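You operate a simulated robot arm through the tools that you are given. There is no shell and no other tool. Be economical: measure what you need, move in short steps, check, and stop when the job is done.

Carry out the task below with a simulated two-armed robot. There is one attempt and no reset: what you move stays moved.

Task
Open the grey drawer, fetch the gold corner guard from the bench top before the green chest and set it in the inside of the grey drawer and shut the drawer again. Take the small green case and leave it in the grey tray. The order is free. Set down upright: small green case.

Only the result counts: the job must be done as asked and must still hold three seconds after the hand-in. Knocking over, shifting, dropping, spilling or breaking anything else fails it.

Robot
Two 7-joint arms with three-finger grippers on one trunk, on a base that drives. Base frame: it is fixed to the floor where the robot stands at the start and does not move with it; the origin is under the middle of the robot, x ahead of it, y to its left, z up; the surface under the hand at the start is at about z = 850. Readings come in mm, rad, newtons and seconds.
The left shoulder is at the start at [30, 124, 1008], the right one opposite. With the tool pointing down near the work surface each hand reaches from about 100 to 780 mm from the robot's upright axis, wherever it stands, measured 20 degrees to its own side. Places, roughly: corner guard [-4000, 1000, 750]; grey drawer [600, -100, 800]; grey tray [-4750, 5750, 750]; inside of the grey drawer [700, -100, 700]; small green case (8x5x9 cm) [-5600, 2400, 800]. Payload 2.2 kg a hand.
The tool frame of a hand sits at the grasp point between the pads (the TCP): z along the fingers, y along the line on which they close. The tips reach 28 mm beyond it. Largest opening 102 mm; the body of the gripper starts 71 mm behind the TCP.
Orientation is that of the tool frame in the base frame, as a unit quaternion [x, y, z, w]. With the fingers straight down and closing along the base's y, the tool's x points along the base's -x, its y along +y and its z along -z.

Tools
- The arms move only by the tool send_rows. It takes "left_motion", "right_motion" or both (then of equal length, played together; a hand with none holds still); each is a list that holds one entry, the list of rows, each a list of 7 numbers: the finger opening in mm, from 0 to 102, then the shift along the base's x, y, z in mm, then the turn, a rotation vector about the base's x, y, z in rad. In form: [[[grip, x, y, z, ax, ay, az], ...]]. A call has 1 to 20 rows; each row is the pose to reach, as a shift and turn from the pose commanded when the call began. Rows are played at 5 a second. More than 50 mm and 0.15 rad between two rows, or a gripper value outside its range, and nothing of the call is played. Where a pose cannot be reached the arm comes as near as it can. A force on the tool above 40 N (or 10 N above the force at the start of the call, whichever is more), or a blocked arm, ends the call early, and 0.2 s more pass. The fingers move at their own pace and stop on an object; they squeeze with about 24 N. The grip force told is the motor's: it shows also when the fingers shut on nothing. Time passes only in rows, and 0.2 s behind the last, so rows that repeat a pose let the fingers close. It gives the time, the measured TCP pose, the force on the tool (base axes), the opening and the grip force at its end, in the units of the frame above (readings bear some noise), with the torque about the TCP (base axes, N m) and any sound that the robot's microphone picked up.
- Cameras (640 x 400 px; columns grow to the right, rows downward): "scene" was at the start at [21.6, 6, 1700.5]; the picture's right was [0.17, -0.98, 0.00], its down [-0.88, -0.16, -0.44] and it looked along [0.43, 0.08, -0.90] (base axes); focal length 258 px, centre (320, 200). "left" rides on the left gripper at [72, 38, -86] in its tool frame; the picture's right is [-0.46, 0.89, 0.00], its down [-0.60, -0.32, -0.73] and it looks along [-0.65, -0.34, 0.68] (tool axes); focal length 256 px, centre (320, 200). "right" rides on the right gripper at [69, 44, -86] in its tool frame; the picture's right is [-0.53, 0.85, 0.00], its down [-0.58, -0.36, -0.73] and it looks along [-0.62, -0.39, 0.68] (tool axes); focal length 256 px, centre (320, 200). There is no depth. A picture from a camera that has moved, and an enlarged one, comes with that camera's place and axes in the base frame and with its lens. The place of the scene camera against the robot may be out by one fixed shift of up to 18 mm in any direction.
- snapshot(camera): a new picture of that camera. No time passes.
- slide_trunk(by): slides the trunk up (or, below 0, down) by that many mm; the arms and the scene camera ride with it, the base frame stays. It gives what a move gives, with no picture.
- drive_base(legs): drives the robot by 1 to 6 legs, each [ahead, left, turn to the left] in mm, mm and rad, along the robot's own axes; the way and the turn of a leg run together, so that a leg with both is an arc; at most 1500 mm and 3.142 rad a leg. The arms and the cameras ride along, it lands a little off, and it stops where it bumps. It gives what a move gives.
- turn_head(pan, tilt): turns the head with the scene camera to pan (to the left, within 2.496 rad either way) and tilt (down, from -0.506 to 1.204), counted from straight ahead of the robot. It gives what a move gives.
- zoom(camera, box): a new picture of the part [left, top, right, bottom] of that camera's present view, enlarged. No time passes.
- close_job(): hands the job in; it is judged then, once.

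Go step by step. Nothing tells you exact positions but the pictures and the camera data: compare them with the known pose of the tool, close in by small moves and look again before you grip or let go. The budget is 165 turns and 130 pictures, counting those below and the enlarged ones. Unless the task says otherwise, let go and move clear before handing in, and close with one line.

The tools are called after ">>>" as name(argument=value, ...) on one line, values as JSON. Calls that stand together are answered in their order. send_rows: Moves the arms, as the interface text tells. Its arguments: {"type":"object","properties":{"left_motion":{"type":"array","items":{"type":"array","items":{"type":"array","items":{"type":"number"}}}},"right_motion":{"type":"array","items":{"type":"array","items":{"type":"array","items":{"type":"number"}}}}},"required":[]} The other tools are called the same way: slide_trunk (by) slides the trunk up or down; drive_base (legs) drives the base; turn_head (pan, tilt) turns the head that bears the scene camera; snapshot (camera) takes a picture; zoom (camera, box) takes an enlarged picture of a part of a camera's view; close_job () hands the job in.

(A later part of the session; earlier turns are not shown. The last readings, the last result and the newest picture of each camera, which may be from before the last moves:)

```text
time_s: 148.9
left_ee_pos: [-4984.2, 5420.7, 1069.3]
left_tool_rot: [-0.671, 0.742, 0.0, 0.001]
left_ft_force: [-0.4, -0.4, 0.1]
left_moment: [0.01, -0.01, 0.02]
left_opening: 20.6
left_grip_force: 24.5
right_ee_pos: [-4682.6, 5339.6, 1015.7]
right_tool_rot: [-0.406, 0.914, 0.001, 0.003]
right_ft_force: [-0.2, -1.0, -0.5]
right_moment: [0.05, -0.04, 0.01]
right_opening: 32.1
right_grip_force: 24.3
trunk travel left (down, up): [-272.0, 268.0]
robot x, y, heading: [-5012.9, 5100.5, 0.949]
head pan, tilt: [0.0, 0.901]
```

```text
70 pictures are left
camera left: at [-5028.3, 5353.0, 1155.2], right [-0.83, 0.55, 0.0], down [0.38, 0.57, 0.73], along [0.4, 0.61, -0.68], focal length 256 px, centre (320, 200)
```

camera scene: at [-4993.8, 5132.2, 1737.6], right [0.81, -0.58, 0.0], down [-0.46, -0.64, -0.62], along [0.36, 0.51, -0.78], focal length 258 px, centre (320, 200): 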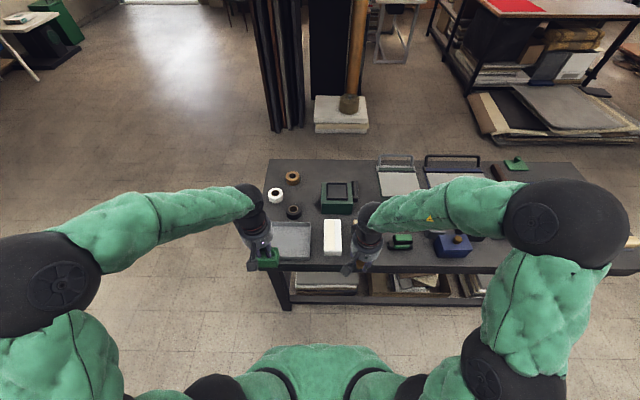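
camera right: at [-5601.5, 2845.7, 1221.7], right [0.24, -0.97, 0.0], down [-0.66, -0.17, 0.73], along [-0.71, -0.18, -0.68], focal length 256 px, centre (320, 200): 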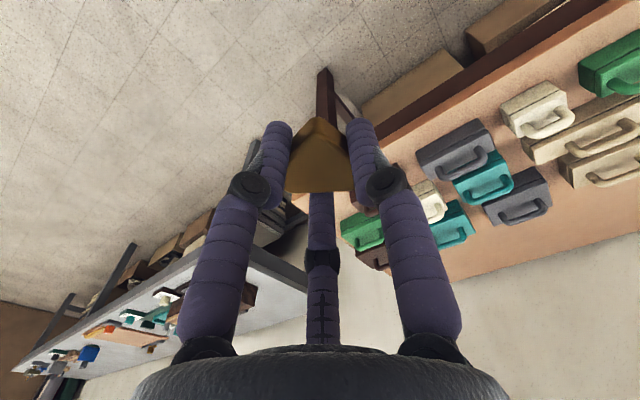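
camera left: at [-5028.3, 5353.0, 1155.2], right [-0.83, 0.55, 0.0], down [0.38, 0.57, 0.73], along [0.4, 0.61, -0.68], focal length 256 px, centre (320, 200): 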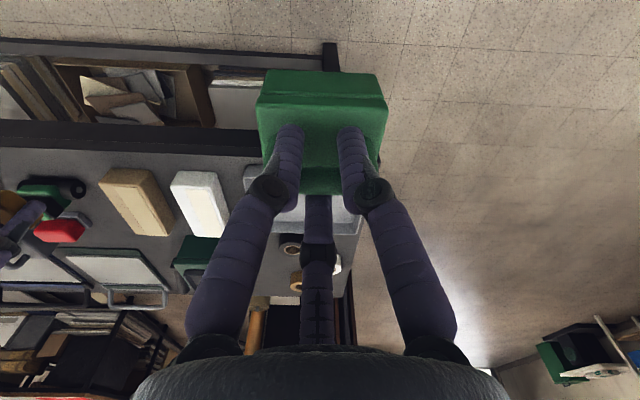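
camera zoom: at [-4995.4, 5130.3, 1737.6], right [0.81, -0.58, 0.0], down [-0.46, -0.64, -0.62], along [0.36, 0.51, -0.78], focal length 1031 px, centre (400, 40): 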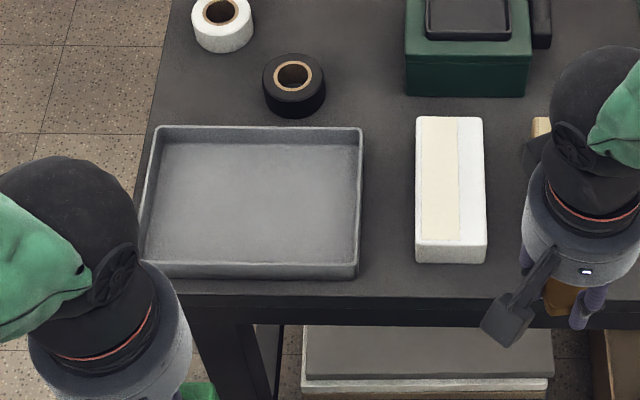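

Tray interior centre ≈(-4820,5660). Carry the case over it at height, then check.

>>> send_rows(left_motion=[[[0, 23, 34, 0, 0, 0, 0], [0, 47, 68, 0, 0, 0, 0], [0, 70, 102, 0, 0, 0, 0], [0, 94, 137, 0, 0, 0, 0], [0, 117, 171, 0, 0, 0, 0], [0, 141, 205, 0, 0, 0, 0], [0, 164, 239, 0, 0, 0, 0], [0, 164, 239, -40, 0, 0, 0], [0, 164, 239, -80, 0, 0, 0], [0, 164, 239, -100, 0, 0, 0]]])

>>> zoom(camera="scene", box=[220, 170, 380, 270])

>>> snapshot(camera="left")

```text
time_s: 151.1
left_ee_pos: [-4817.7, 5659.6, 968.6]
left_tool_rot: [-0.671, 0.742, 0.0, 0.0]
left_ft_force: [-0.2, 0.4, -0.7]
left_moment: [0.03, 0.01, -0.02]
left_opening: 20.5
left_grip_force: 24.0
right_ee_pos: [-4683.3, 5341.1, 1016.7]
right_tool_rot: [-0.406, 0.914, 0.0, 0.002]
right_ft_force: [0.4, 0.4, -0.4]
right_moment: [0.02, -0.02, 0.01]
right_opening: 32.4
right_grip_force: 24.2
trunk travel left (down, up): [-272.0, 268.0]
robot x, y, heading: [-5011.4, 5098.5, 0.948]
head pan, tilt: [0.0, 0.901]
```

```text
4.00 times, centred on (300, 220) of scene
camera zoom: at [-4993.8, 5132.2, 1737.5], right [0.81, -0.58, 0.0], down [-0.46, -0.64, -0.62], along [0.36, 0.5, -0.78], focal length 1031 px, centre (400, 120)
```

zoom: 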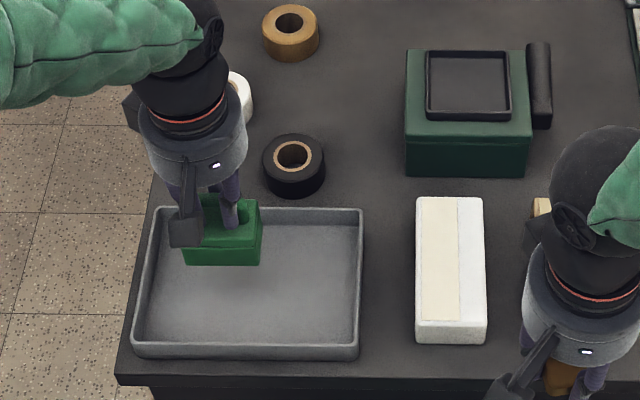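

```text
68 pictures are left
camera left: at [-4863.3, 5591.8, 1053.9], right [-0.83, 0.55, 0.0], down [0.38, 0.57, 0.73], along [0.4, 0.61, -0.68], focal length 256 px, centre (320, 200)
```

left: 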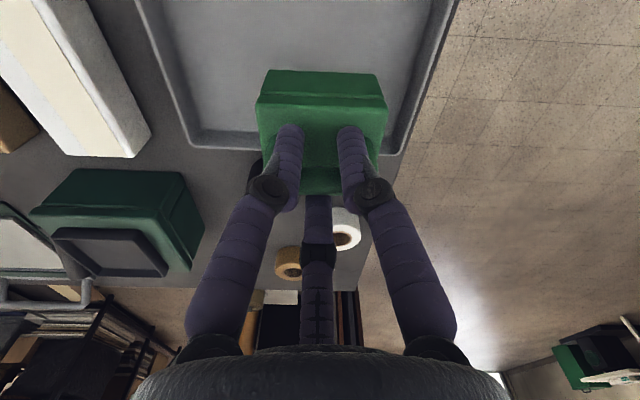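

Shift 18 mm to the right for centring and descend most of the way, then feel for the tray floor.

>>> send_rows(left_motion=[[[0, 8, -5, 0, 0, 0, 0], [0, 16, -9, -10, 0, 0, 0], [0, 16, -9, -30, 0, 0, 0], [0, 16, -9, -50, 0, 0, 0], [0, 16, -9, -60, 0, 0, 0], [0, 16, -9, -64, 0, 0, 0]]])

>>> zoom(camera="scene", box=[220, 170, 380, 270])

>>> snapshot(camera="left")

```text
time_s: 152.5
left_ee_pos: [-4803.1, 5652.0, 904.4]
left_tool_rot: [-0.67, 0.742, 0.0, 0.0]
left_ft_force: [-0.1, 0.1, 0.0]
left_moment: [0.01, -0.03, 0.02]
left_opening: 20.4
left_grip_force: 24.1
right_ee_pos: [-4681.6, 5341.3, 1017.2]
right_tool_rot: [-0.406, 0.914, -0.001, 0.002]
right_ft_force: [0.2, 1.0, -0.6]
right_moment: [0.0, -0.01, -0.01]
right_opening: 32.2
right_grip_force: 24.3
trunk travel left (down, up): [-272.0, 268.0]
robot x, y, heading: [-5011.7, 5101.0, 0.952]
head pan, tilt: [0.0, 0.901]
```

```text
4.00 times, centred on (300, 220) of scene
camera zoom: at [-4993.7, 5132.3, 1737.5], right [0.81, -0.58, 0.0], down [-0.46, -0.64, -0.62], along [0.36, 0.5, -0.78], focal length 1031 px, centre (400, 120)
```

zoom: 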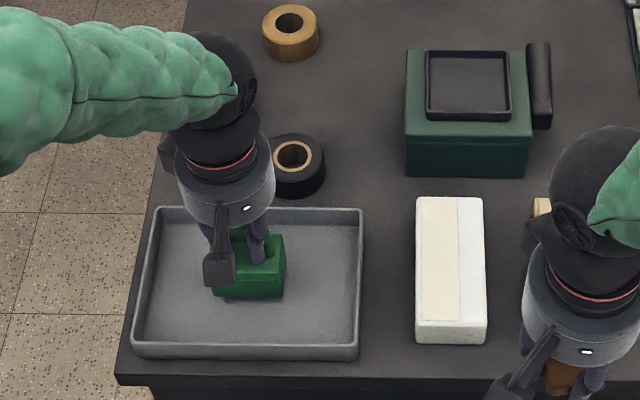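

```text
66 pictures are left
camera left: at [-4848.1, 5583.6, 989.5], right [-0.83, 0.55, 0.0], down [0.38, 0.57, 0.73], along [0.4, 0.61, -0.68], focal length 256 px, centre (320, 200)
```

left: 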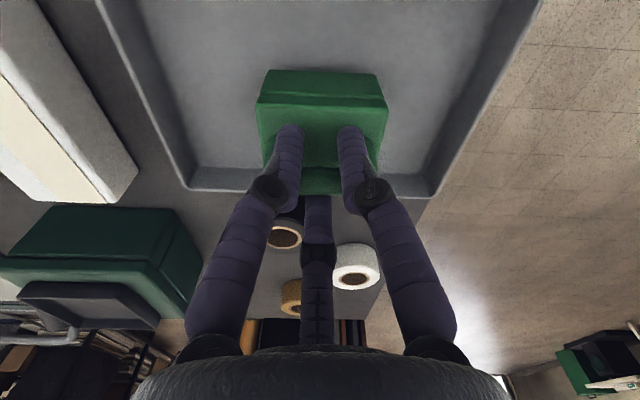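

Well centred inside the tray. Feel downward in small steps until contact.

>>> send_rows(left_motion=[[[0, 0, 0, -3, 0, 0, 0], [0, 0, 0, -6, 0, 0, 0], [0, 0, 0, -8, 0, 0, 0], [0, 0, 0, -10, 0, 0, 0], [0, 0, 0, -10, 0, 0, 0]]])

```text
time_s: 153.7
left_ee_pos: [-4804.0, 5650.7, 894.8]
left_tool_rot: [-0.671, 0.742, 0.0, 0.001]
left_ft_force: [0.1, -0.5, 0.0]
left_moment: [0.02, -0.01, 0.02]
left_opening: 20.6
left_grip_force: 23.8
right_ee_pos: [-4681.2, 5341.4, 1015.9]
right_tool_rot: [-0.406, 0.914, 0.0, 0.002]
right_ft_force: [-0.5, 0.3, 0.3]
right_moment: [0.0, 0.0, 0.01]
right_opening: 32.0
right_grip_force: 23.6
trunk travel left (down, up): [-272.0, 268.0]
robot x, y, heading: [-5011.3, 5098.8, 0.947]
head pan, tilt: [0.0, 0.901]
```

>>> send_rows(left_motion=[[[0, 0, 0, -2, 0, 0, 0], [0, 0, 0, -4, 0, 0, 0], [0, 0, 0, -4, 0, 0, 0]]])

>>> zoom(camera="scene", box=[260, 210, 320, 250])

```text
time_s: 154.5
left_ee_pos: [-4803.9, 5651.4, 891.2]
left_tool_rot: [-0.67, 0.743, 0.002, 0.001]
left_ft_force: [0.1, 0.8, 6.9]
left_moment: [0.06, 0.02, -0.02]
left_opening: 20.3
left_grip_force: 24.2
right_ee_pos: [-4682.6, 5341.9, 1016.7]
right_tool_rot: [-0.406, 0.914, 0.0, 0.002]
right_ft_force: [-0.7, 0.0, -0.3]
right_moment: [0.0, -0.01, 0.04]
right_opening: 32.1
right_grip_force: 23.8
trunk travel left (down, up): [-272.0, 268.0]
robot x, y, heading: [-5008.5, 5097.6, 0.949]
head pan, tilt: [0.0, 0.901]
```

```text
10.00 times, centred on (290, 230) of scene
camera zoom: at [-4994.1, 5131.6, 1737.6], right [0.81, -0.58, 0.0], down [-0.46, -0.64, -0.62], along [0.36, 0.51, -0.78], focal length 2577 px, centre (620, -100)
```

zoom: 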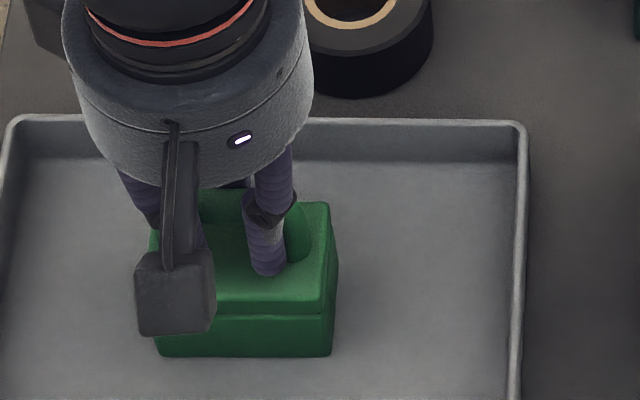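

Contact (6.9 N). Release and rise straight up.

>>> send_rows(left_motion=[[[20, 0, 0, 1, 0, 0, 0], [50, 0, 0, 1, 0, 0, 0], [80, 0, 0, 1, 0, 0, 0], [80, 0, 0, 1, 0, 0, 0], [80, 0, 0, 15, 0, 0, 0], [80, 0, 0, 40, 0, 0, 0], [80, 0, 0, 80, 0, 0, 0], [80, 0, 0, 120, 0, 0, 0], [80, -25, -35, 130, 0, 0, 0], [80, -50, -70, 140, 0, 0, 0], [80, -75, -105, 140, 0, 0, 0], [80, -100, -140, 140, 0, 0, 0]]])

>>> zoom(camera="scene", box=[220, 170, 380, 270])

```text
time_s: 157.1
left_ee_pos: [-4902.1, 5509.1, 1031.5]
left_tool_rot: [-0.671, 0.742, 0.001, 0.001]
left_ft_force: [-0.2, 0.2, -0.3]
left_moment: [0.01, 0.0, 0.02]
left_opening: 80.1
left_grip_force: 0.0
right_ee_pos: [-4682.6, 5340.5, 1017.4]
right_tool_rot: [-0.405, 0.914, 0.0, 0.002]
right_ft_force: [-0.8, 0.0, -0.7]
right_moment: [0.01, -0.01, -0.01]
right_opening: 32.5
right_grip_force: 23.9
trunk travel left (down, up): [-272.0, 268.0]
robot x, y, heading: [-5009.2, 5098.2, 0.952]
head pan, tilt: [0.0, 0.901]
```

```text
4.00 times, centred on (300, 220) of scene
camera zoom: at [-4994.8, 5130.8, 1737.6], right [0.81, -0.58, 0.0], down [-0.46, -0.64, -0.62], along [0.36, 0.51, -0.78], focal length 1031 px, centre (400, 120)
```

zoom: 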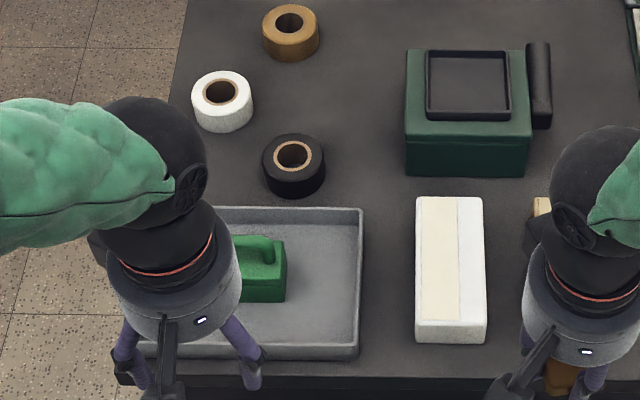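

The case stands upright in the tray. Now back to the drawer the way I came, trunk slightly raised.

>>> slide_trunk(by=100)

>>> drive_base(legs=[[0, -410, 0], [-1500, 0, 0], [-340, 0, 0]])

>>> turn_head(pan=-1.4, tilt=0.5)

>>> snapshot(camera="scene")

```text
time_s: 158.4
left_ee_pos: [-4901.9, 5510.5, 1131.3]
left_tool_rot: [-0.67, 0.742, 0.0, 0.0]
left_ft_force: [-0.4, 0.4, -0.8]
left_moment: [0.0, 0.01, -0.04]
left_opening: 79.9
left_grip_force: 0.1
right_ee_pos: [-4682.2, 5341.5, 1116.9]
right_tool_rot: [-0.405, 0.914, -0.001, 0.002]
right_ft_force: [-0.4, 0.1, 0.7]
right_moment: [-0.02, 0.04, -0.03]
right_opening: 32.3
right_grip_force: 24.0
trunk travel left (down, up): [-372.0, 168.0]
robot x, y, heading: [-5015.3, 5099.5, 0.949]
head pan, tilt: [0.0, 0.901]
```

```text
time_s: 169.9
left_ee_pos: [-5652.3, 3743.1, 1132.4]
left_tool_rot: [-0.68, 0.733, 0.0, 0.0]
left_ft_force: [0.6, 0.1, 0.7]
left_moment: [0.02, -0.03, -0.02]
left_opening: 80.0
left_grip_force: 0.0
right_ee_pos: [-5427.2, 3580.0, 1116.4]
right_tool_rot: [-0.418, 0.909, 0.0, 0.002]
right_ft_force: [-0.1, 0.0, 0.9]
right_moment: [-0.01, -0.03, -0.02]
right_opening: 32.4
right_grip_force: 24.3
trunk travel left (down, up): [-372.0, 168.0]
robot x, y, heading: [-5750.2, 3331.3, 0.975]
head pan, tilt: [0.0, 0.901]
```

```text
time_s: 171.5
left_ee_pos: [-5651.7, 3744.3, 1132.0]
left_tool_rot: [-0.68, 0.733, 0.001, 0.0]
left_ft_force: [-0.2, 0.9, 0.1]
left_moment: [0.02, 0.03, 0.02]
left_opening: 80.1
left_grip_force: 0.1
right_ee_pos: [-5427.2, 3581.0, 1117.8]
right_tool_rot: [-0.418, 0.909, 0.0, 0.002]
right_ft_force: [-0.4, -0.9, 0.0]
right_moment: [0.01, 0.02, 0.01]
right_opening: 32.2
right_grip_force: 24.2
trunk travel left (down, up): [-372.0, 168.0]
robot x, y, heading: [-5750.7, 3333.0, 0.972]
head pan, tilt: [-1.4, 0.499]
```

```text
63 pictures are left
camera scene: at [-5693.2, 3263.6, 1871.4], right [-0.41, -0.91, 0.0], down [-0.44, 0.2, -0.88], along [0.8, -0.36, -0.48], focal length 258 px, centre (320, 200)
```

scene: 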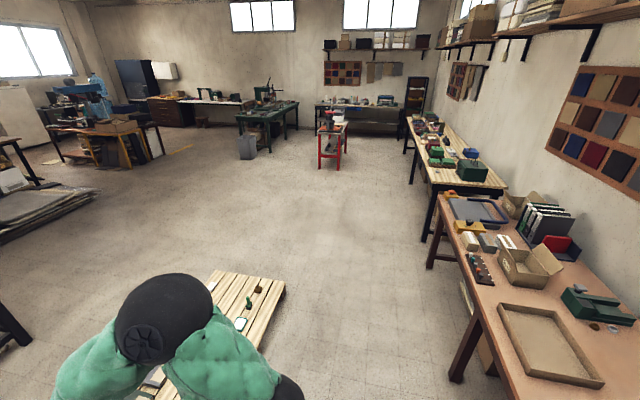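

The aisle is clear. Correct heading and strafe right along it.

>>> drive_base(legs=[[0, 0, -0.022], [0, -1500, 0], [0, -1500, 0], [0, -1000, 0]])

```text
time_s: 191.3
left_ee_pos: [-2328.0, 1409.5, 1132.1]
left_tool_rot: [-0.678, 0.735, 0.001, 0.001]
left_ft_force: [-0.1, 0.1, -0.2]
left_moment: [-0.06, 0.04, 0.0]
left_opening: 79.8
left_grip_force: 0.2
right_ee_pos: [-2105.2, 1245.1, 1116.2]
right_tool_rot: [-0.415, 0.91, 0.0, 0.002]
right_ft_force: [0.1, 0.0, -0.7]
right_moment: [0.02, 0.03, 0.02]
right_opening: 32.2
right_grip_force: 24.1
trunk travel left (down, up): [-372.0, 168.0]
robot x, y, heading: [-2430.2, 995.4, 0.971]
head pan, tilt: [-1.4, 0.499]
```

>>> drive_base(legs=[[0, 0, -0.02], [-40, -1200, 0], [0, -1125, 0], [0, 0, -1.56]])

>>> turn_head(pan=0.6, tilt=0.7)

>>> snapshot(camera="scene")

```text
time_s: 207.0
left_ee_pos: [-124.0, -480.6, 1131.5]
left_tool_rot: [0.048, 0.999, 0.0, 0.0]
left_ft_force: [0.5, 0.1, -0.2]
left_moment: [-0.01, -0.04, 0.01]
left_opening: 80.2
left_grip_force: 0.0
right_ee_pos: [-291.6, -700.8, 1115.9]
right_tool_rot: [0.356, 0.934, -0.001, 0.002]
right_ft_force: [0.0, 0.4, -0.1]
right_moment: [-0.01, 0.02, 0.0]
right_opening: 32.2
right_grip_force: 23.6
trunk travel left (down, up): [-372.0, 168.0]
robot x, y, heading: [-534.7, -373.1, -0.614]
head pan, tilt: [-1.4, 0.499]
```

```text
time_s: 208.9
left_ee_pos: [-123.8, -480.4, 1129.8]
left_tool_rot: [0.048, 0.999, 0.0, 0.0]
left_ft_force: [-0.7, 0.4, -0.2]
left_moment: [0.04, 0.0, 0.03]
left_opening: 79.9
left_grip_force: 0.1
right_ee_pos: [-291.0, -701.7, 1117.3]
right_tool_rot: [0.356, 0.934, -0.001, 0.002]
right_ft_force: [-0.6, 0.7, 0.7]
right_moment: [-0.01, -0.03, -0.01]
right_opening: 32.3
right_grip_force: 23.9
trunk travel left (down, up): [-372.0, 168.0]
robot x, y, heading: [-535.2, -374.7, -0.614]
head pan, tilt: [0.6, 0.7]
```

```text
62 pictures are left
camera scene: at [-484.4, -363.4, 1853.7], right [-0.02, -1.0, 0.0], down [-0.64, 0.01, -0.76], along [0.76, -0.01, -0.64], focal length 258 px, centre (320, 200)
```

scene: 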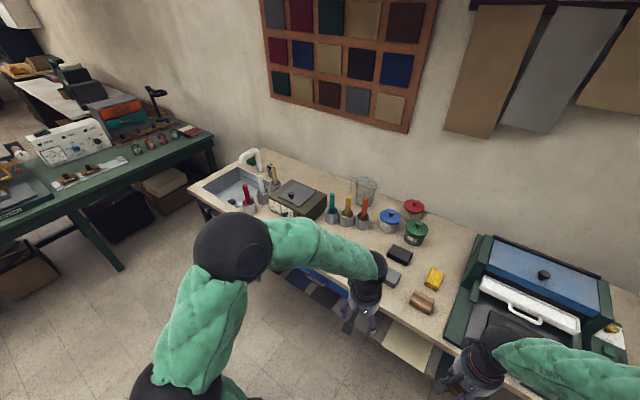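

Strafe left to the drawer-facing pose.

>>> drive_base(legs=[[-40, 0, 0.0], [0, 1030, 0]])

>>> turn_head(pan=-0.2, tilt=1.0)

>>> snapshot(camera="scene")

>>> snapshot(camera="right")

```text
time_s: 214.7
left_ee_pos: [443.1, 377.5, 1131.4]
left_tool_rot: [0.053, 0.999, 0.0, 0.0]
left_ft_force: [-0.7, 0.0, -0.1]
left_moment: [-0.03, -0.02, -0.02]
left_opening: 80.3
left_grip_force: 0.1
right_ee_pos: [272.0, 158.5, 1116.1]
right_tool_rot: [0.363, 0.932, -0.002, 0.001]
right_ft_force: [0.7, -0.5, -0.1]
right_moment: [-0.02, -0.05, -0.03]
right_opening: 32.1
right_grip_force: 24.3
trunk travel left (down, up): [-372.0, 168.0]
robot x, y, heading: [30.2, 488.6, -0.628]
head pan, tilt: [0.6, 0.7]
```

```text
time_s: 215.8
left_ee_pos: [443.0, 377.2, 1131.8]
left_tool_rot: [0.054, 0.999, 0.0, 0.0]
left_ft_force: [1.0, -0.7, -0.3]
left_moment: [0.0, -0.01, 0.02]
left_opening: 79.9
left_grip_force: 0.1
right_ee_pos: [271.8, 158.2, 1116.1]
right_tool_rot: [0.362, 0.932, -0.001, 0.001]
right_ft_force: [-0.1, 0.8, -0.6]
right_moment: [0.02, 0.0, 0.04]
right_opening: 32.0
right_grip_force: 24.0
trunk travel left (down, up): [-372.0, 168.0]
robot x, y, heading: [32.5, 490.8, -0.629]
head pan, tilt: [-0.201, 1.0]
```

```text
61 pictures are left
camera scene: at [45.6, 449.8, 1830.3], right [-0.74, -0.68, 0.0], down [-0.57, 0.62, -0.54], along [0.37, -0.4, -0.84], focal length 258 px, centre (320, 200)
```

scene: 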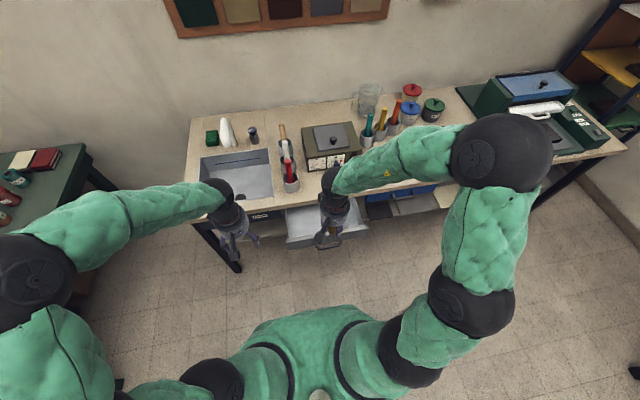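

```text
60 pictures are left
camera right: at [250.4, 236.8, 1201.7], right [0.96, 0.26, 0.0], down [0.18, -0.66, 0.73], along [0.19, -0.71, -0.68], focal length 256 px, centre (320, 200)
```

right: 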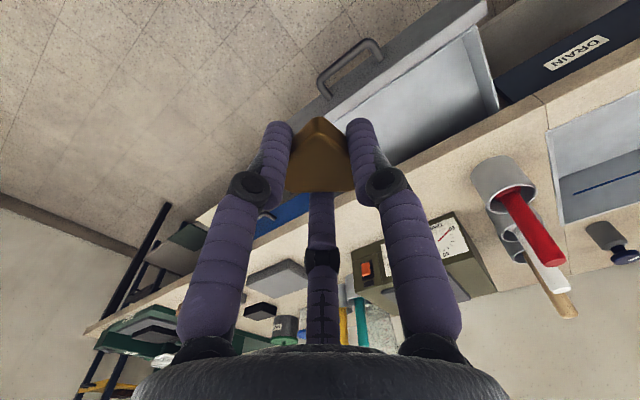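

In position. Lower the trunk, move the guard above the open drawer and look.

>>> slide_trunk(by=-120)

>>> send_rows(right_motion=[[[0, 37, -30, -10, 0, 0, 0], [0, 74, -59, -30, 0, 0, 0], [0, 110, -88, -50, 0, 0, 0], [0, 147, -118, -70, 0, 0, 0], [0, 147, -118, -70, 0, 0, 0]]])

>>> snapshot(camera="right")

>>> zoom(camera="scene", box=[240, 140, 440, 280])

```text
time_s: 217.3
left_ee_pos: [443.3, 377.0, 1011.8]
left_tool_rot: [0.054, 0.999, -0.001, 0.001]
left_ft_force: [-0.6, -0.3, 0.4]
left_moment: [0.02, -0.03, 0.01]
left_opening: 79.7
left_grip_force: 0.0
right_ee_pos: [272.1, 159.0, 996.4]
right_tool_rot: [0.363, 0.932, -0.002, 0.001]
right_ft_force: [0.6, -1.0, -0.5]
right_moment: [-0.01, 0.0, -0.01]
right_opening: 32.2
right_grip_force: 24.5
trunk travel left (down, up): [-252.0, 288.0]
robot x, y, heading: [34.3, 486.5, -0.631]
head pan, tilt: [-0.201, 1.0]
```

```text
refused: row 2 steps farther than a row can; nothing moved
```

```text
59 pictures are left
camera right: at [250.4, 236.8, 1082.0], right [0.96, 0.26, 0.0], down [0.18, -0.66, 0.73], along [0.19, -0.71, -0.68], focal length 256 px, centre (320, 200)
```

right: 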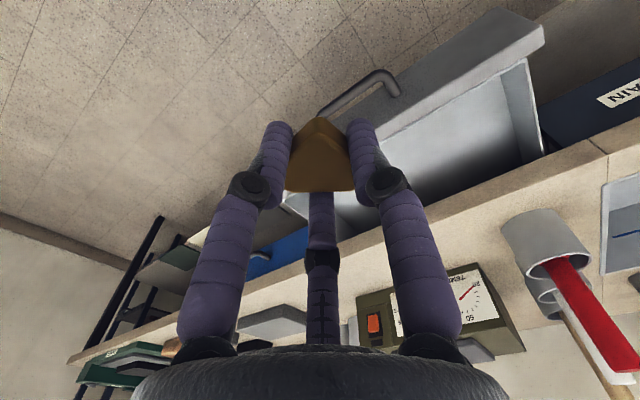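

```text
2.86 times, centred on (340, 210) of scene
camera zoom: at [45.4, 449.8, 1710.5], right [-0.74, -0.68, 0.0], down [-0.57, 0.62, -0.54], along [0.37, -0.4, -0.84], focal length 736 px, centre (263, 171)
```

zoom: 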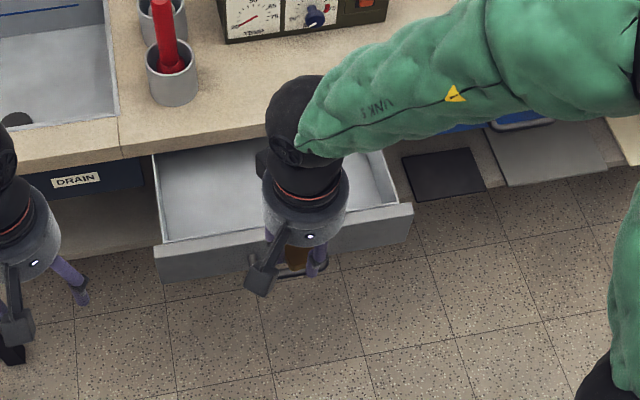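

>>> send_rows(right_motion=[[[0, 29, -23, 0, 0, 0, 0], [0, 59, -47, -10, 0, 0, 0], [0, 88, -71, -25, 0, 0, 0], [0, 118, -95, -40, 0, 0, 0], [0, 140, -112, -55, 0, 0, 0], [0, 140, -112, -55, 0, 0, 0]]])

>>> snapshot(camera="right")

>>> zoom(camera="scene", box=[240, 140, 440, 280])

```text
time_s: 218.7
left_ee_pos: [441.7, 377.4, 1011.9]
left_tool_rot: [0.054, 0.999, 0.0, 0.001]
left_ft_force: [-0.2, 0.3, -0.6]
left_moment: [-0.03, -0.03, 0.01]
left_opening: 79.9
left_grip_force: 0.0
right_ee_pos: [412.9, 47.1, 940.1]
right_tool_rot: [0.362, 0.932, -0.001, 0.001]
right_ft_force: [0.2, 0.2, -0.4]
right_moment: [-0.01, -0.01, 0.0]
right_opening: 32.3
right_grip_force: 24.5
trunk travel left (down, up): [-252.0, 288.0]
robot x, y, heading: [32.1, 489.6, -0.629]
head pan, tilt: [-0.201, 1.0]
```

```text
57 pictures are left
camera right: at [391.2, 124.9, 1025.3], right [0.96, 0.26, 0.0], down [0.18, -0.66, 0.73], along [0.19, -0.71, -0.68], focal length 256 px, centre (320, 200)
```

right: 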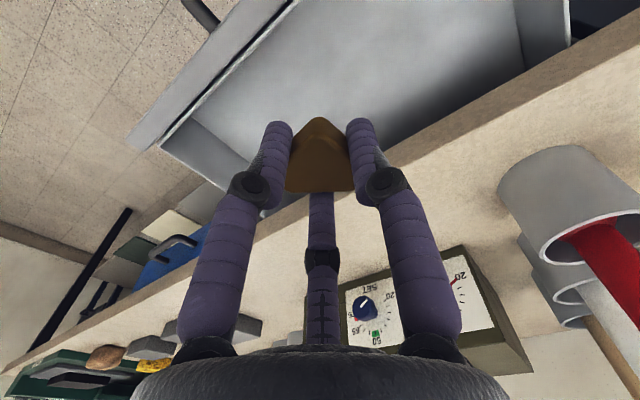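

```text
2.86 times, centred on (340, 210) of scene
camera zoom: at [45.0, 450.2, 1710.4], right [-0.74, -0.68, 0.0], down [-0.57, 0.62, -0.54], along [0.37, -0.4, -0.84], focal length 736 px, centre (263, 171)
```

zoom: 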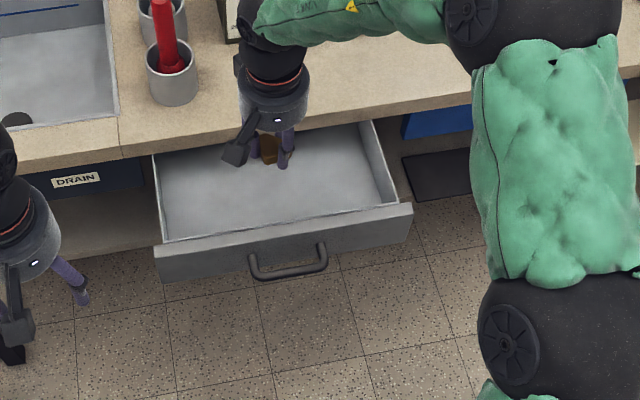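

Shift ~22 mm inward and lower the guard into the drawer in steps.

>>> send_rows(right_motion=[[[0, 9, -7, 0, 0, 0, 0], [0, 18, -13, -20, 0, 0, 0], [0, 18, -13, -50, 0, 0, 0], [0, 18, -13, -80, 0, 0, 0], [0, 18, -13, -110, 0, 0, 0], [0, 18, -13, -135, 0, 0, 0], [0, 18, -13, -155, 0, 0, 0], [0, 18, -13, -155, 0, 0, 0]]])

>>> snapshot(camera="right")

>>> zoom(camera="scene", box=[240, 140, 440, 280])

```text
time_s: 220.5
left_ee_pos: [442.7, 378.5, 1012.2]
left_tool_rot: [0.054, 0.999, 0.0, 0.0]
left_ft_force: [1.0, 0.7, 0.5]
left_moment: [0.0, 0.01, -0.03]
left_opening: 79.9
left_grip_force: 0.0
right_ee_pos: [431.1, 32.9, 786.0]
right_tool_rot: [0.362, 0.932, -0.002, 0.002]
right_ft_force: [-0.3, 0.8, 0.0]
right_moment: [-0.01, 0.01, -0.01]
right_opening: 32.0
right_grip_force: 24.0
trunk travel left (down, up): [-252.0, 288.0]
robot x, y, heading: [34.5, 491.1, -0.629]
head pan, tilt: [-0.201, 1.0]
```

```text
55 pictures are left
camera right: at [409.5, 111.2, 871.9], right [0.96, 0.26, 0.0], down [0.18, -0.66, 0.73], along [0.19, -0.71, -0.68], focal length 256 px, centre (320, 200)
```

right: 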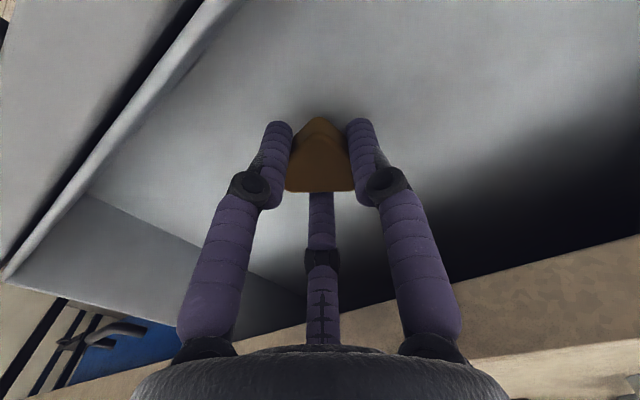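

```text
2.86 times, centred on (340, 210) of scene
camera zoom: at [45.4, 449.9, 1710.3], right [-0.74, -0.68, 0.0], down [-0.57, 0.62, -0.54], along [0.37, -0.4, -0.84], focal length 736 px, centre (263, 171)
```

zoom: 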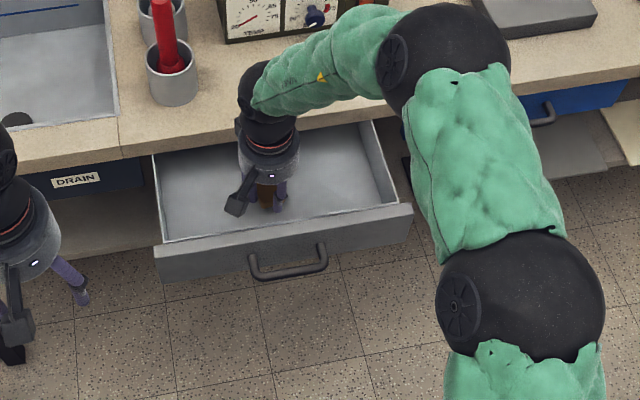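

Good clearance. Continue down slowly until touch.

>>> send_rows(right_motion=[[[0, 0, 0, -6, 0, 0, 0], [0, 0, 0, -12, 0, 0, 0], [0, 0, 0, -18, 0, 0, 0], [0, 0, 0, -22, 0, 0, 0], [0, 0, 0, -26, 0, 0, 0], [0, 0, 0, -30, 0, 0, 0], [0, 0, 0, -30, 0, 0, 0]]])

>>> snapshot(camera="right")

```text
time_s: 221.9
left_ee_pos: [443.4, 376.7, 1011.8]
left_tool_rot: [0.054, 0.999, 0.001, -0.001]
left_ft_force: [0.2, -0.2, 1.3]
left_moment: [0.03, 0.02, -0.02]
left_opening: 80.2
left_grip_force: 0.0
right_ee_pos: [437.0, 28.6, 763.8]
right_tool_rot: [0.364, 0.931, -0.004, 0.009]
right_ft_force: [1.1, 3.9, 16.3]
right_moment: [0.24, 0.39, -0.08]
right_opening: 32.3
right_grip_force: 24.0
trunk travel left (down, up): [-252.0, 288.0]
robot x, y, heading: [33.3, 487.5, -0.627]
head pan, tilt: [-0.201, 1.0]
stopped in row 6 (right hand): the force on the tool passed its limit at 45 N (the readings are from after the stop); the commanded pose is now the measured one
```

```text
53 pictures are left
camera right: at [414.2, 107.5, 849.2], right [0.97, 0.26, 0.01], down [0.17, -0.65, 0.74], along [0.2, -0.72, -0.67], focal length 256 px, centre (320, 200)
```

right: 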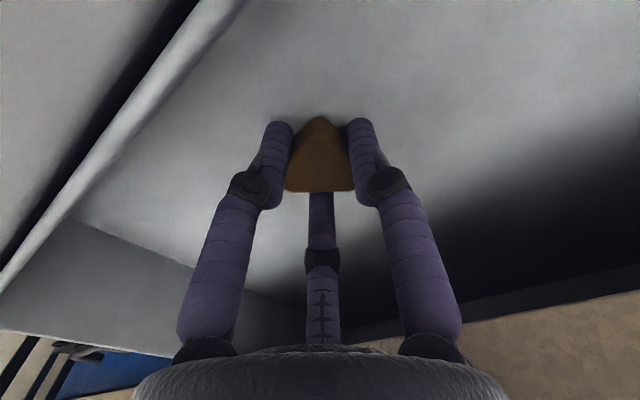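

Floor touched. Release gently and lift out.

>>> send_rows(right_motion=[[[32, 0, 0, 2, 0, 0, 0], [45, 0, 0, 3, 0, 0, 0], [65, 0, 0, 4, 0, 0, 0], [65, 0, 0, 4, 0, 0, 0], [65, 0, 0, 20, 0, 0, 0], [65, 0, 0, 60, 0, 0, 0], [65, 0, 0, 100, 0, 0, 0], [65, 0, 0, 140, 0, 0, 0], [65, 0, 0, 180, 0, 0, 0]]])

>>> snapshot(camera="right")

```text
time_s: 223.9
left_ee_pos: [442.6, 377.2, 1011.9]
left_tool_rot: [0.054, 0.999, 0.0, 0.001]
left_ft_force: [-1.0, -1.6, -0.4]
left_moment: [-0.02, 0.0, -0.03]
left_opening: 80.2
left_grip_force: 0.1
right_ee_pos: [434.3, 28.3, 941.5]
right_tool_rot: [0.362, 0.932, -0.004, 0.007]
right_ft_force: [0.9, 0.4, 0.0]
right_moment: [-0.02, -0.01, -0.04]
right_opening: 65.1
right_grip_force: 0.1
trunk travel left (down, up): [-252.0, 288.0]
robot x, y, heading: [30.0, 487.5, -0.631]
head pan, tilt: [-0.201, 1.0]
```

```text
52 pictures are left
camera right: at [412.4, 107.9, 1026.0], right [0.97, 0.26, 0.01], down [0.17, -0.65, 0.74], along [0.2, -0.71, -0.67], focal length 256 px, centre (320, 200)
```

right: 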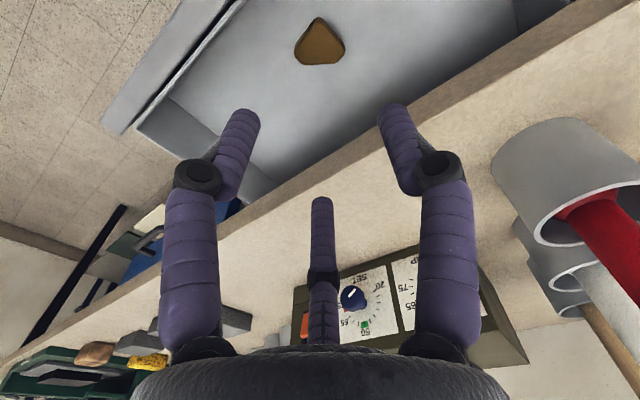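

Guard is in the drawer. Back the base 120 mm, then bring the hand horizontal in front of the handle again.

>>> drive_base(legs=[[-120, 0, 0.01]])

>>> send_rows(right_motion=[[[60, -20, 14, 0, 0, 0, 0.06], [60, -40, 28, 0, 0, 0, 0.12], [60, -40, 28, 0, 0, 0, 0.12]]])

```text
time_s: 225.2
left_ee_pos: [345.2, 452.0, 1012.5]
left_tool_rot: [0.049, 0.999, 0.0, 0.001]
left_ft_force: [0.5, 0.8, 0.3]
left_moment: [-0.04, -0.02, -0.05]
left_opening: 80.0
left_grip_force: 0.1
right_ee_pos: [341.2, 101.9, 943.2]
right_tool_rot: [0.358, 0.934, -0.004, 0.008]
right_ft_force: [0.3, 0.5, 1.0]
right_moment: [-0.02, -0.04, 0.0]
right_opening: 64.8
right_grip_force: 0.1
trunk travel left (down, up): [-252.0, 288.0]
robot x, y, heading: [-67.5, 560.7, -0.621]
head pan, tilt: [-0.201, 1.0]
```

```text
time_s: 226.0
left_ee_pos: [345.8, 450.8, 1012.4]
left_tool_rot: [0.049, 0.999, 0.0, 0.0]
left_ft_force: [-0.8, 0.2, 0.4]
left_moment: [-0.02, 0.02, 0.02]
left_opening: 79.8
left_grip_force: 0.1
right_ee_pos: [303.7, 131.1, 943.1]
right_tool_rot: [0.301, 0.954, -0.004, 0.008]
right_ft_force: [-0.8, -0.5, 0.4]
right_moment: [0.02, 0.02, 0.03]
right_opening: 60.1
right_grip_force: 0.2
trunk travel left (down, up): [-252.0, 288.0]
robot x, y, heading: [-68.1, 555.6, -0.617]
head pan, tilt: [-0.201, 1.0]
```

>>> send_rows(right_motion=[[[60, -13, 7, 0, 0.01756, -0.1053, -0.0756], [60, -26, 14, 0, 0.0351, -0.2106, -0.1511], [60, -39, 22, -5, 0.0527, -0.3159, -0.2267], [60, -52, 29, -10, 0.0703, -0.4213, -0.3023], [60, -64, 36, -20, 0.0878, -0.5266, -0.3778], [60, -64, 36, -35, 0.1054, -0.6319, -0.4534], [60, -64, 36, -50, 0.1229, -0.7372, -0.5289], [60, -64, 36, -65, 0.1405, -0.8425, -0.6045], [60, -64, 36, -80, 0.1581, -0.9478, -0.6801], [60, -64, 36, -95, 0.1756, -1.0531, -0.7556], [60, -64, 36, -110, 0.1932, -1.1584, -0.8312], [60, -64, 36, -125, 0.2108, -1.2638, -0.9068], [60, -64, 36, -140, 0.2283, -1.3691, -0.9823], [60, -64, 36, -155, 0.2459, -1.4744, -1.0579], [60, -64, 36, -170, 0.2634, -1.5797, -1.1334], [60, -64, 36, -180, 0.281, -1.685, -1.209], [60, -64, 36, -180, 0.281, -1.685, -1.209]]])

>>> snapshot(camera="right")

>>> snapshot(camera="scene")

```text
time_s: 229.6
left_ee_pos: [346.1, 451.1, 1012.2]
left_tool_rot: [0.049, 0.999, 0.0, 0.0]
left_ft_force: [0.8, -0.8, 0.2]
left_moment: [0.0, -0.04, 0.01]
left_opening: 80.1
left_grip_force: 0.2
right_ee_pos: [238.4, 165.5, 761.0]
right_tool_rot: [0.63, 0.32, 0.316, 0.633]
right_ft_force: [0.1, 0.3, -0.4]
right_moment: [0.02, 0.01, -0.02]
right_opening: 60.0
right_grip_force: 0.1
right hand out of reach, approached as far as the arm can: row 7
trunk travel left (down, up): [-252.0, 288.0]
robot x, y, heading: [-64.3, 559.3, -0.621]
head pan, tilt: [-0.201, 1.0]
```

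```text
51 pictures are left
camera right: at [210.3, 271.8, 803.4], right [-0.31, -0.43, 0.85], down [-0.93, -0.03, -0.36], along [0.18, -0.9, -0.39], focal length 256 px, centre (320, 200)
```

right: 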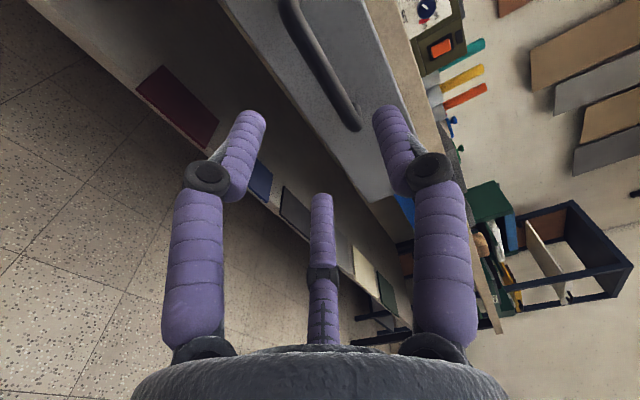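

```text
50 pictures are left
camera scene: at [-51.6, 519.9, 1710.3], right [-0.73, -0.68, 0.0], down [-0.57, 0.61, -0.54], along [0.37, -0.39, -0.84], focal length 258 px, centre (320, 200)
```

scene: 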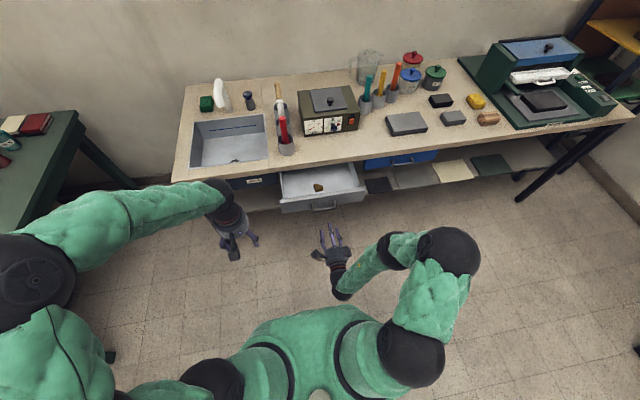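

Lined up level with the bar. Advance and grip.

>>> send_rows(right_motion=[[[60, 20, -14, 1, 0, 0, 0], [60, 40, -27, 1, 0, 0, 0], [60, 60, -41, 2, 0, 0, 0], [60, 74, -50, 2, 0, 0, 0], [60, 81, -55, 2, 0, 0, 0], [40, 81, -55, 2, 0, 0, 0], [0, 81, -55, 2, 0, 0, 0], [0, 81, -55, 2, 0, 0, 0], [0, 81, -55, 2, 0, 0, 0]]])

>>> snapshot(camera="right")

```text
time_s: 231.6
left_ee_pos: [346.0, 450.5, 1011.8]
left_tool_rot: [0.05, 0.999, 0.0, -0.001]
left_ft_force: [-0.5, 0.0, 0.0]
left_moment: [-0.02, -0.03, 0.0]
left_opening: 79.9
left_grip_force: 0.0
right_ee_pos: [318.0, 110.3, 764.2]
right_tool_rot: [0.632, 0.321, 0.316, 0.631]
right_ft_force: [-2.4, -0.1, -5.6]
right_moment: [0.39, -0.18, -0.33]
right_opening: 21.9
right_grip_force: 45.0
trunk travel left (down, up): [-252.0, 288.0]
robot x, y, heading: [-66.3, 559.1, -0.617]
head pan, tilt: [-0.201, 1.0]
```

```text
49 pictures are left
camera right: at [291.4, 215.8, 805.4], right [-0.31, -0.43, 0.85], down [-0.93, -0.03, -0.36], along [0.18, -0.9, -0.39], focal length 256 px, centre (320, 200)
```

right: 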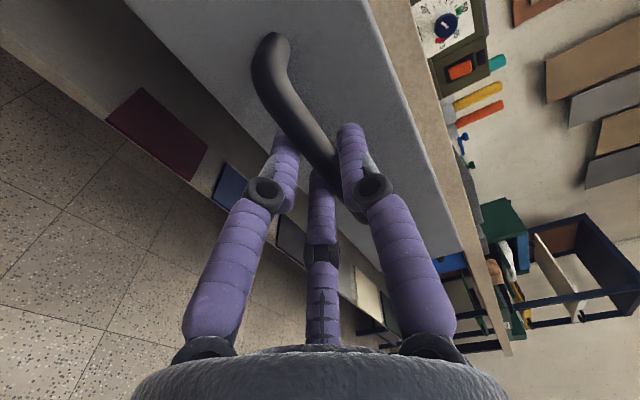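

Gripped. Push the drawer in along its measured travel (176 mm).

>>> send_rows(right_motion=[[[0, 8, -6, 0, 0, 0, 0], [0, 22, -17, 0, 0, 0, 0], [0, 36, -27, 0, 0, 0, 0], [0, 50, -37, 0, 0, 0, 0], [0, 64, -48, 0, 0, 0, 0], [0, 79, -58, 0, 0, 0, 0], [0, 93, -69, 0, 0, 0, 0], [0, 107, -79, 0, 0, 0, 0], [0, 121, -90, 0, 0, 0, 0], [0, 132, -98, 0, 0, 0, 0], [0, 140, -104, 0, 0, 0, 0], [0, 145, -107, 0, 0, 0, 0], [0, 149, -110, 0, 0, 0, 0], [0, 149, -110, 0, 0, 0, 0]]])

>>> snapshot(camera="right")

>>> snapshot(camera="scene")

```text
time_s: 232.2
left_ee_pos: [346.6, 451.0, 1011.4]
left_tool_rot: [0.05, 0.999, 0.0, 0.001]
left_ft_force: [0.5, -1.2, 0.8]
left_moment: [-0.01, 0.02, 0.0]
left_opening: 80.1
left_grip_force: 0.0
right_ee_pos: [332.4, 98.5, 763.7]
right_tool_rot: [0.631, 0.319, 0.318, 0.632]
right_ft_force: [-1.6, -0.4, 6.6]
right_moment: [0.24, -0.07, 0.53]
right_opening: 22.0
right_grip_force: 45.3
trunk travel left (down, up): [-252.0, 288.0]
robot x, y, heading: [-64.3, 558.2, -0.622]
head pan, tilt: [-0.201, 1.0]
stopped in row 2 (right hand): the force on the tool passed its limit at 84 N (the readings are from after the stop); the commanded pose is now the measured one
```

```text
48 pictures are left
camera right: at [304.5, 206.0, 805.2], right [-0.32, -0.43, 0.85], down [-0.93, -0.03, -0.36], along [0.18, -0.9, -0.39], focal length 256 px, centre (320, 200)
```

right: 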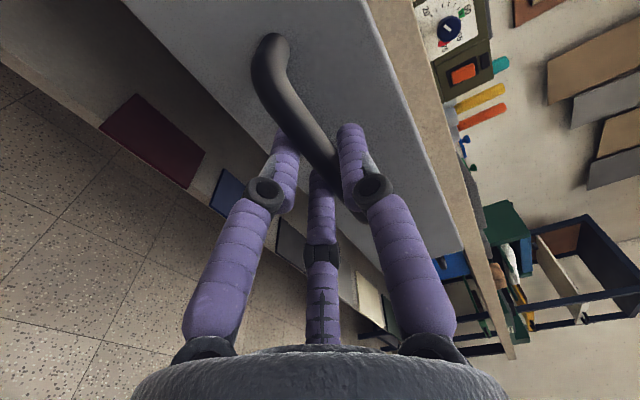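

```text
47 pictures are left
camera scene: at [-51.5, 520.2, 1710.3], right [-0.73, -0.68, 0.0], down [-0.57, 0.61, -0.54], along [0.37, -0.39, -0.84], focal length 258 px, centre (320, 200)
```

scene: 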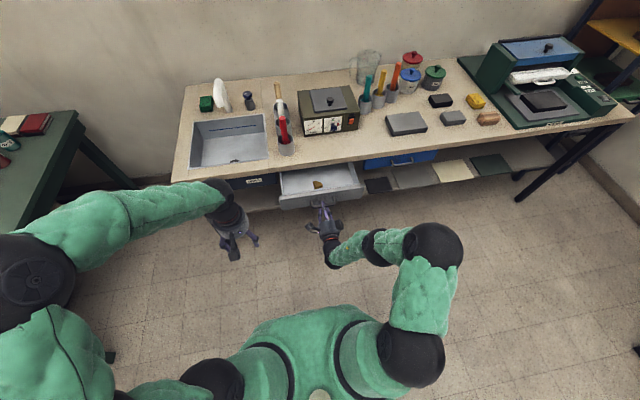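

It moved 19 mm then tripped on a force spike; push more slowly.

>>> send_rows(right_motion=[[[0, 2, -1.5, 0, 0, 0, 0], [0, 5, -3.7, 0, 0, 0, 0], [0, 9, -6.7, 0, 0, 0, 0], [0, 14, -10.4, 0, 0, 0, 0], [0, 19, -14.1, 0, 0, 0, 0], [0, 24, -17.8, 0, 0, 0, 0], [0, 29, -21.5, 0, 0, 0, 0], [0, 34, -25.2, 0, 0, 0, 0], [0, 39, -28.9, 0, 0, 0, 0], [0, 44, -32.6, 0, 0, 0, 0], [0, 49, -36.3, 0, 0, 0, 0], [0, 54, -40, 0, 0, 0, 0], [0, 59, -43.7, 0, 0, 0, 0], [0, 64, -47.4, 0, 0, 0, 0], [0, 69, -51.1, 0, 0, 0, 0], [0, 74, -54.8, 0, 0, 0, 0], [0, 79, -58.5, 0, 0, 0, 0], [0, 84, -62.2, 0, 0, 0, 0], [0, 89, -65.9, 0, 0, 0, 0]]])

```text
time_s: 235.5
left_ee_pos: [346.4, 452.0, 1011.9]
left_tool_rot: [0.049, 0.999, 0.001, 0.0]
left_ft_force: [-0.5, -0.5, -0.1]
left_moment: [0.02, 0.0, 0.0]
left_opening: 80.0
left_grip_force: 0.1
right_ee_pos: [402.4, 47.0, 762.4]
right_tool_rot: [0.625, 0.325, 0.325, 0.631]
right_ft_force: [5.5, 6.3, 8.7]
right_moment: [0.02, -0.4, -0.42]
right_opening: 22.0
right_grip_force: 45.5
right hand out of reach, approached as far as the arm can: row 11, 12, 13, 14, 15, 16
trunk travel left (down, up): [-252.0, 288.0]
robot x, y, heading: [-64.6, 558.4, -0.613]
head pan, tilt: [-0.201, 1.0]
stopped in row 16 (right hand): the force on the tool passed its limit at 41 N (the readings are from after the stop); the commanded pose is now the measured one
```

The arm is out of reach from here; use the base to push the last ~75 mm.

>>> drive_base(legs=[[70, 0, 0]])

>>> snapshot(camera="right")

```text
time_s: 236.6
left_ee_pos: [404.3, 410.4, 1011.3]
left_tool_rot: [0.049, 0.999, 0.002, 0.0]
left_ft_force: [-0.1, 0.5, -0.9]
left_moment: [0.0, 0.02, 0.0]
left_opening: 80.0
left_grip_force: 0.1
right_ee_pos: [458.5, 6.2, 762.2]
right_tool_rot: [0.625, 0.322, 0.326, 0.632]
right_ft_force: [2.1, -0.5, -1.5]
right_moment: [0.15, -0.08, -0.12]
right_opening: 22.1
right_grip_force: 44.9
trunk travel left (down, up): [-252.0, 288.0]
robot x, y, heading: [-6.4, 518.0, -0.619]
head pan, tilt: [-0.201, 1.0]
stopped in leg 1: the force on the tool passed its limit at 50 N (the readings are from after the stop); the commanded pose is now the measured one
```

```text
46 pictures are left
camera right: at [427.5, 112.6, 804.2], right [-0.32, -0.43, 0.85], down [-0.93, -0.05, -0.37], along [0.2, -0.9, -0.38], focal length 256 px, centre (320, 200)
```

right: 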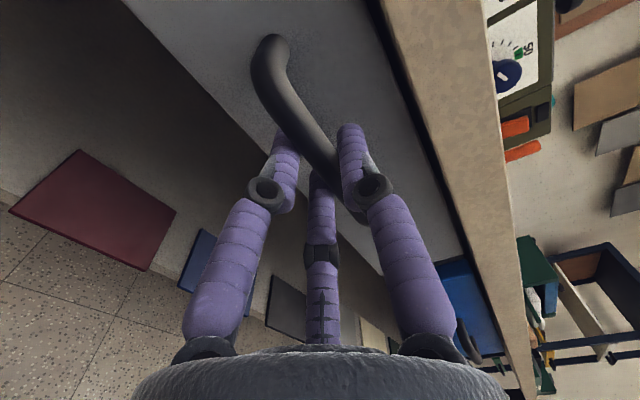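

Nearly closed (≈1–2 mm by the earlier reference). Press a few mm more with the arm.

>>> send_rows(right_motion=[[[0, 1, -0.7, 0, 0, 0, 0], [0, 2, -1.5, 0, 0, 0, 0], [0, 3, -2.2, 0, 0, 0, 0], [0, 4, -3, 0, 0, 0, 0], [0, 5, -3.7, 0, 0, 0, 0], [0, 6, -4.4, 0, 0, 0, 0]]])

>>> zoom(camera="scene", box=[220, 120, 420, 240])

```text
time_s: 238.0
left_ee_pos: [401.4, 411.6, 1013.6]
left_tool_rot: [0.048, 0.999, 0.0, 0.002]
left_ft_force: [0.2, -0.6, 0.0]
left_moment: [-0.03, 0.01, 0.01]
left_opening: 80.1
left_grip_force: 0.0
right_ee_pos: [459.7, 4.7, 762.1]
right_tool_rot: [0.625, 0.324, 0.325, 0.632]
right_ft_force: [-31.4, 15.3, 7.6]
right_moment: [-0.04, -0.24, -0.54]
right_opening: 21.9
right_grip_force: 45.1
trunk travel left (down, up): [-252.0, 288.0]
robot x, y, heading: [-6.0, 519.9, -0.622]
head pan, tilt: [-0.201, 1.0]
```

```text
3.20 times, centred on (320, 180) of scene
camera zoom: at [1.6, 482.0, 1710.5], right [-0.73, -0.68, 0.0], down [-0.57, 0.61, -0.54], along [0.37, -0.4, -0.84], focal length 825 px, centre (320, 264)
```

zoom: 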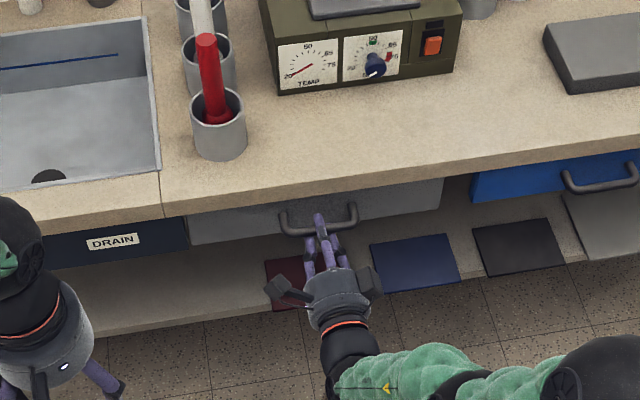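

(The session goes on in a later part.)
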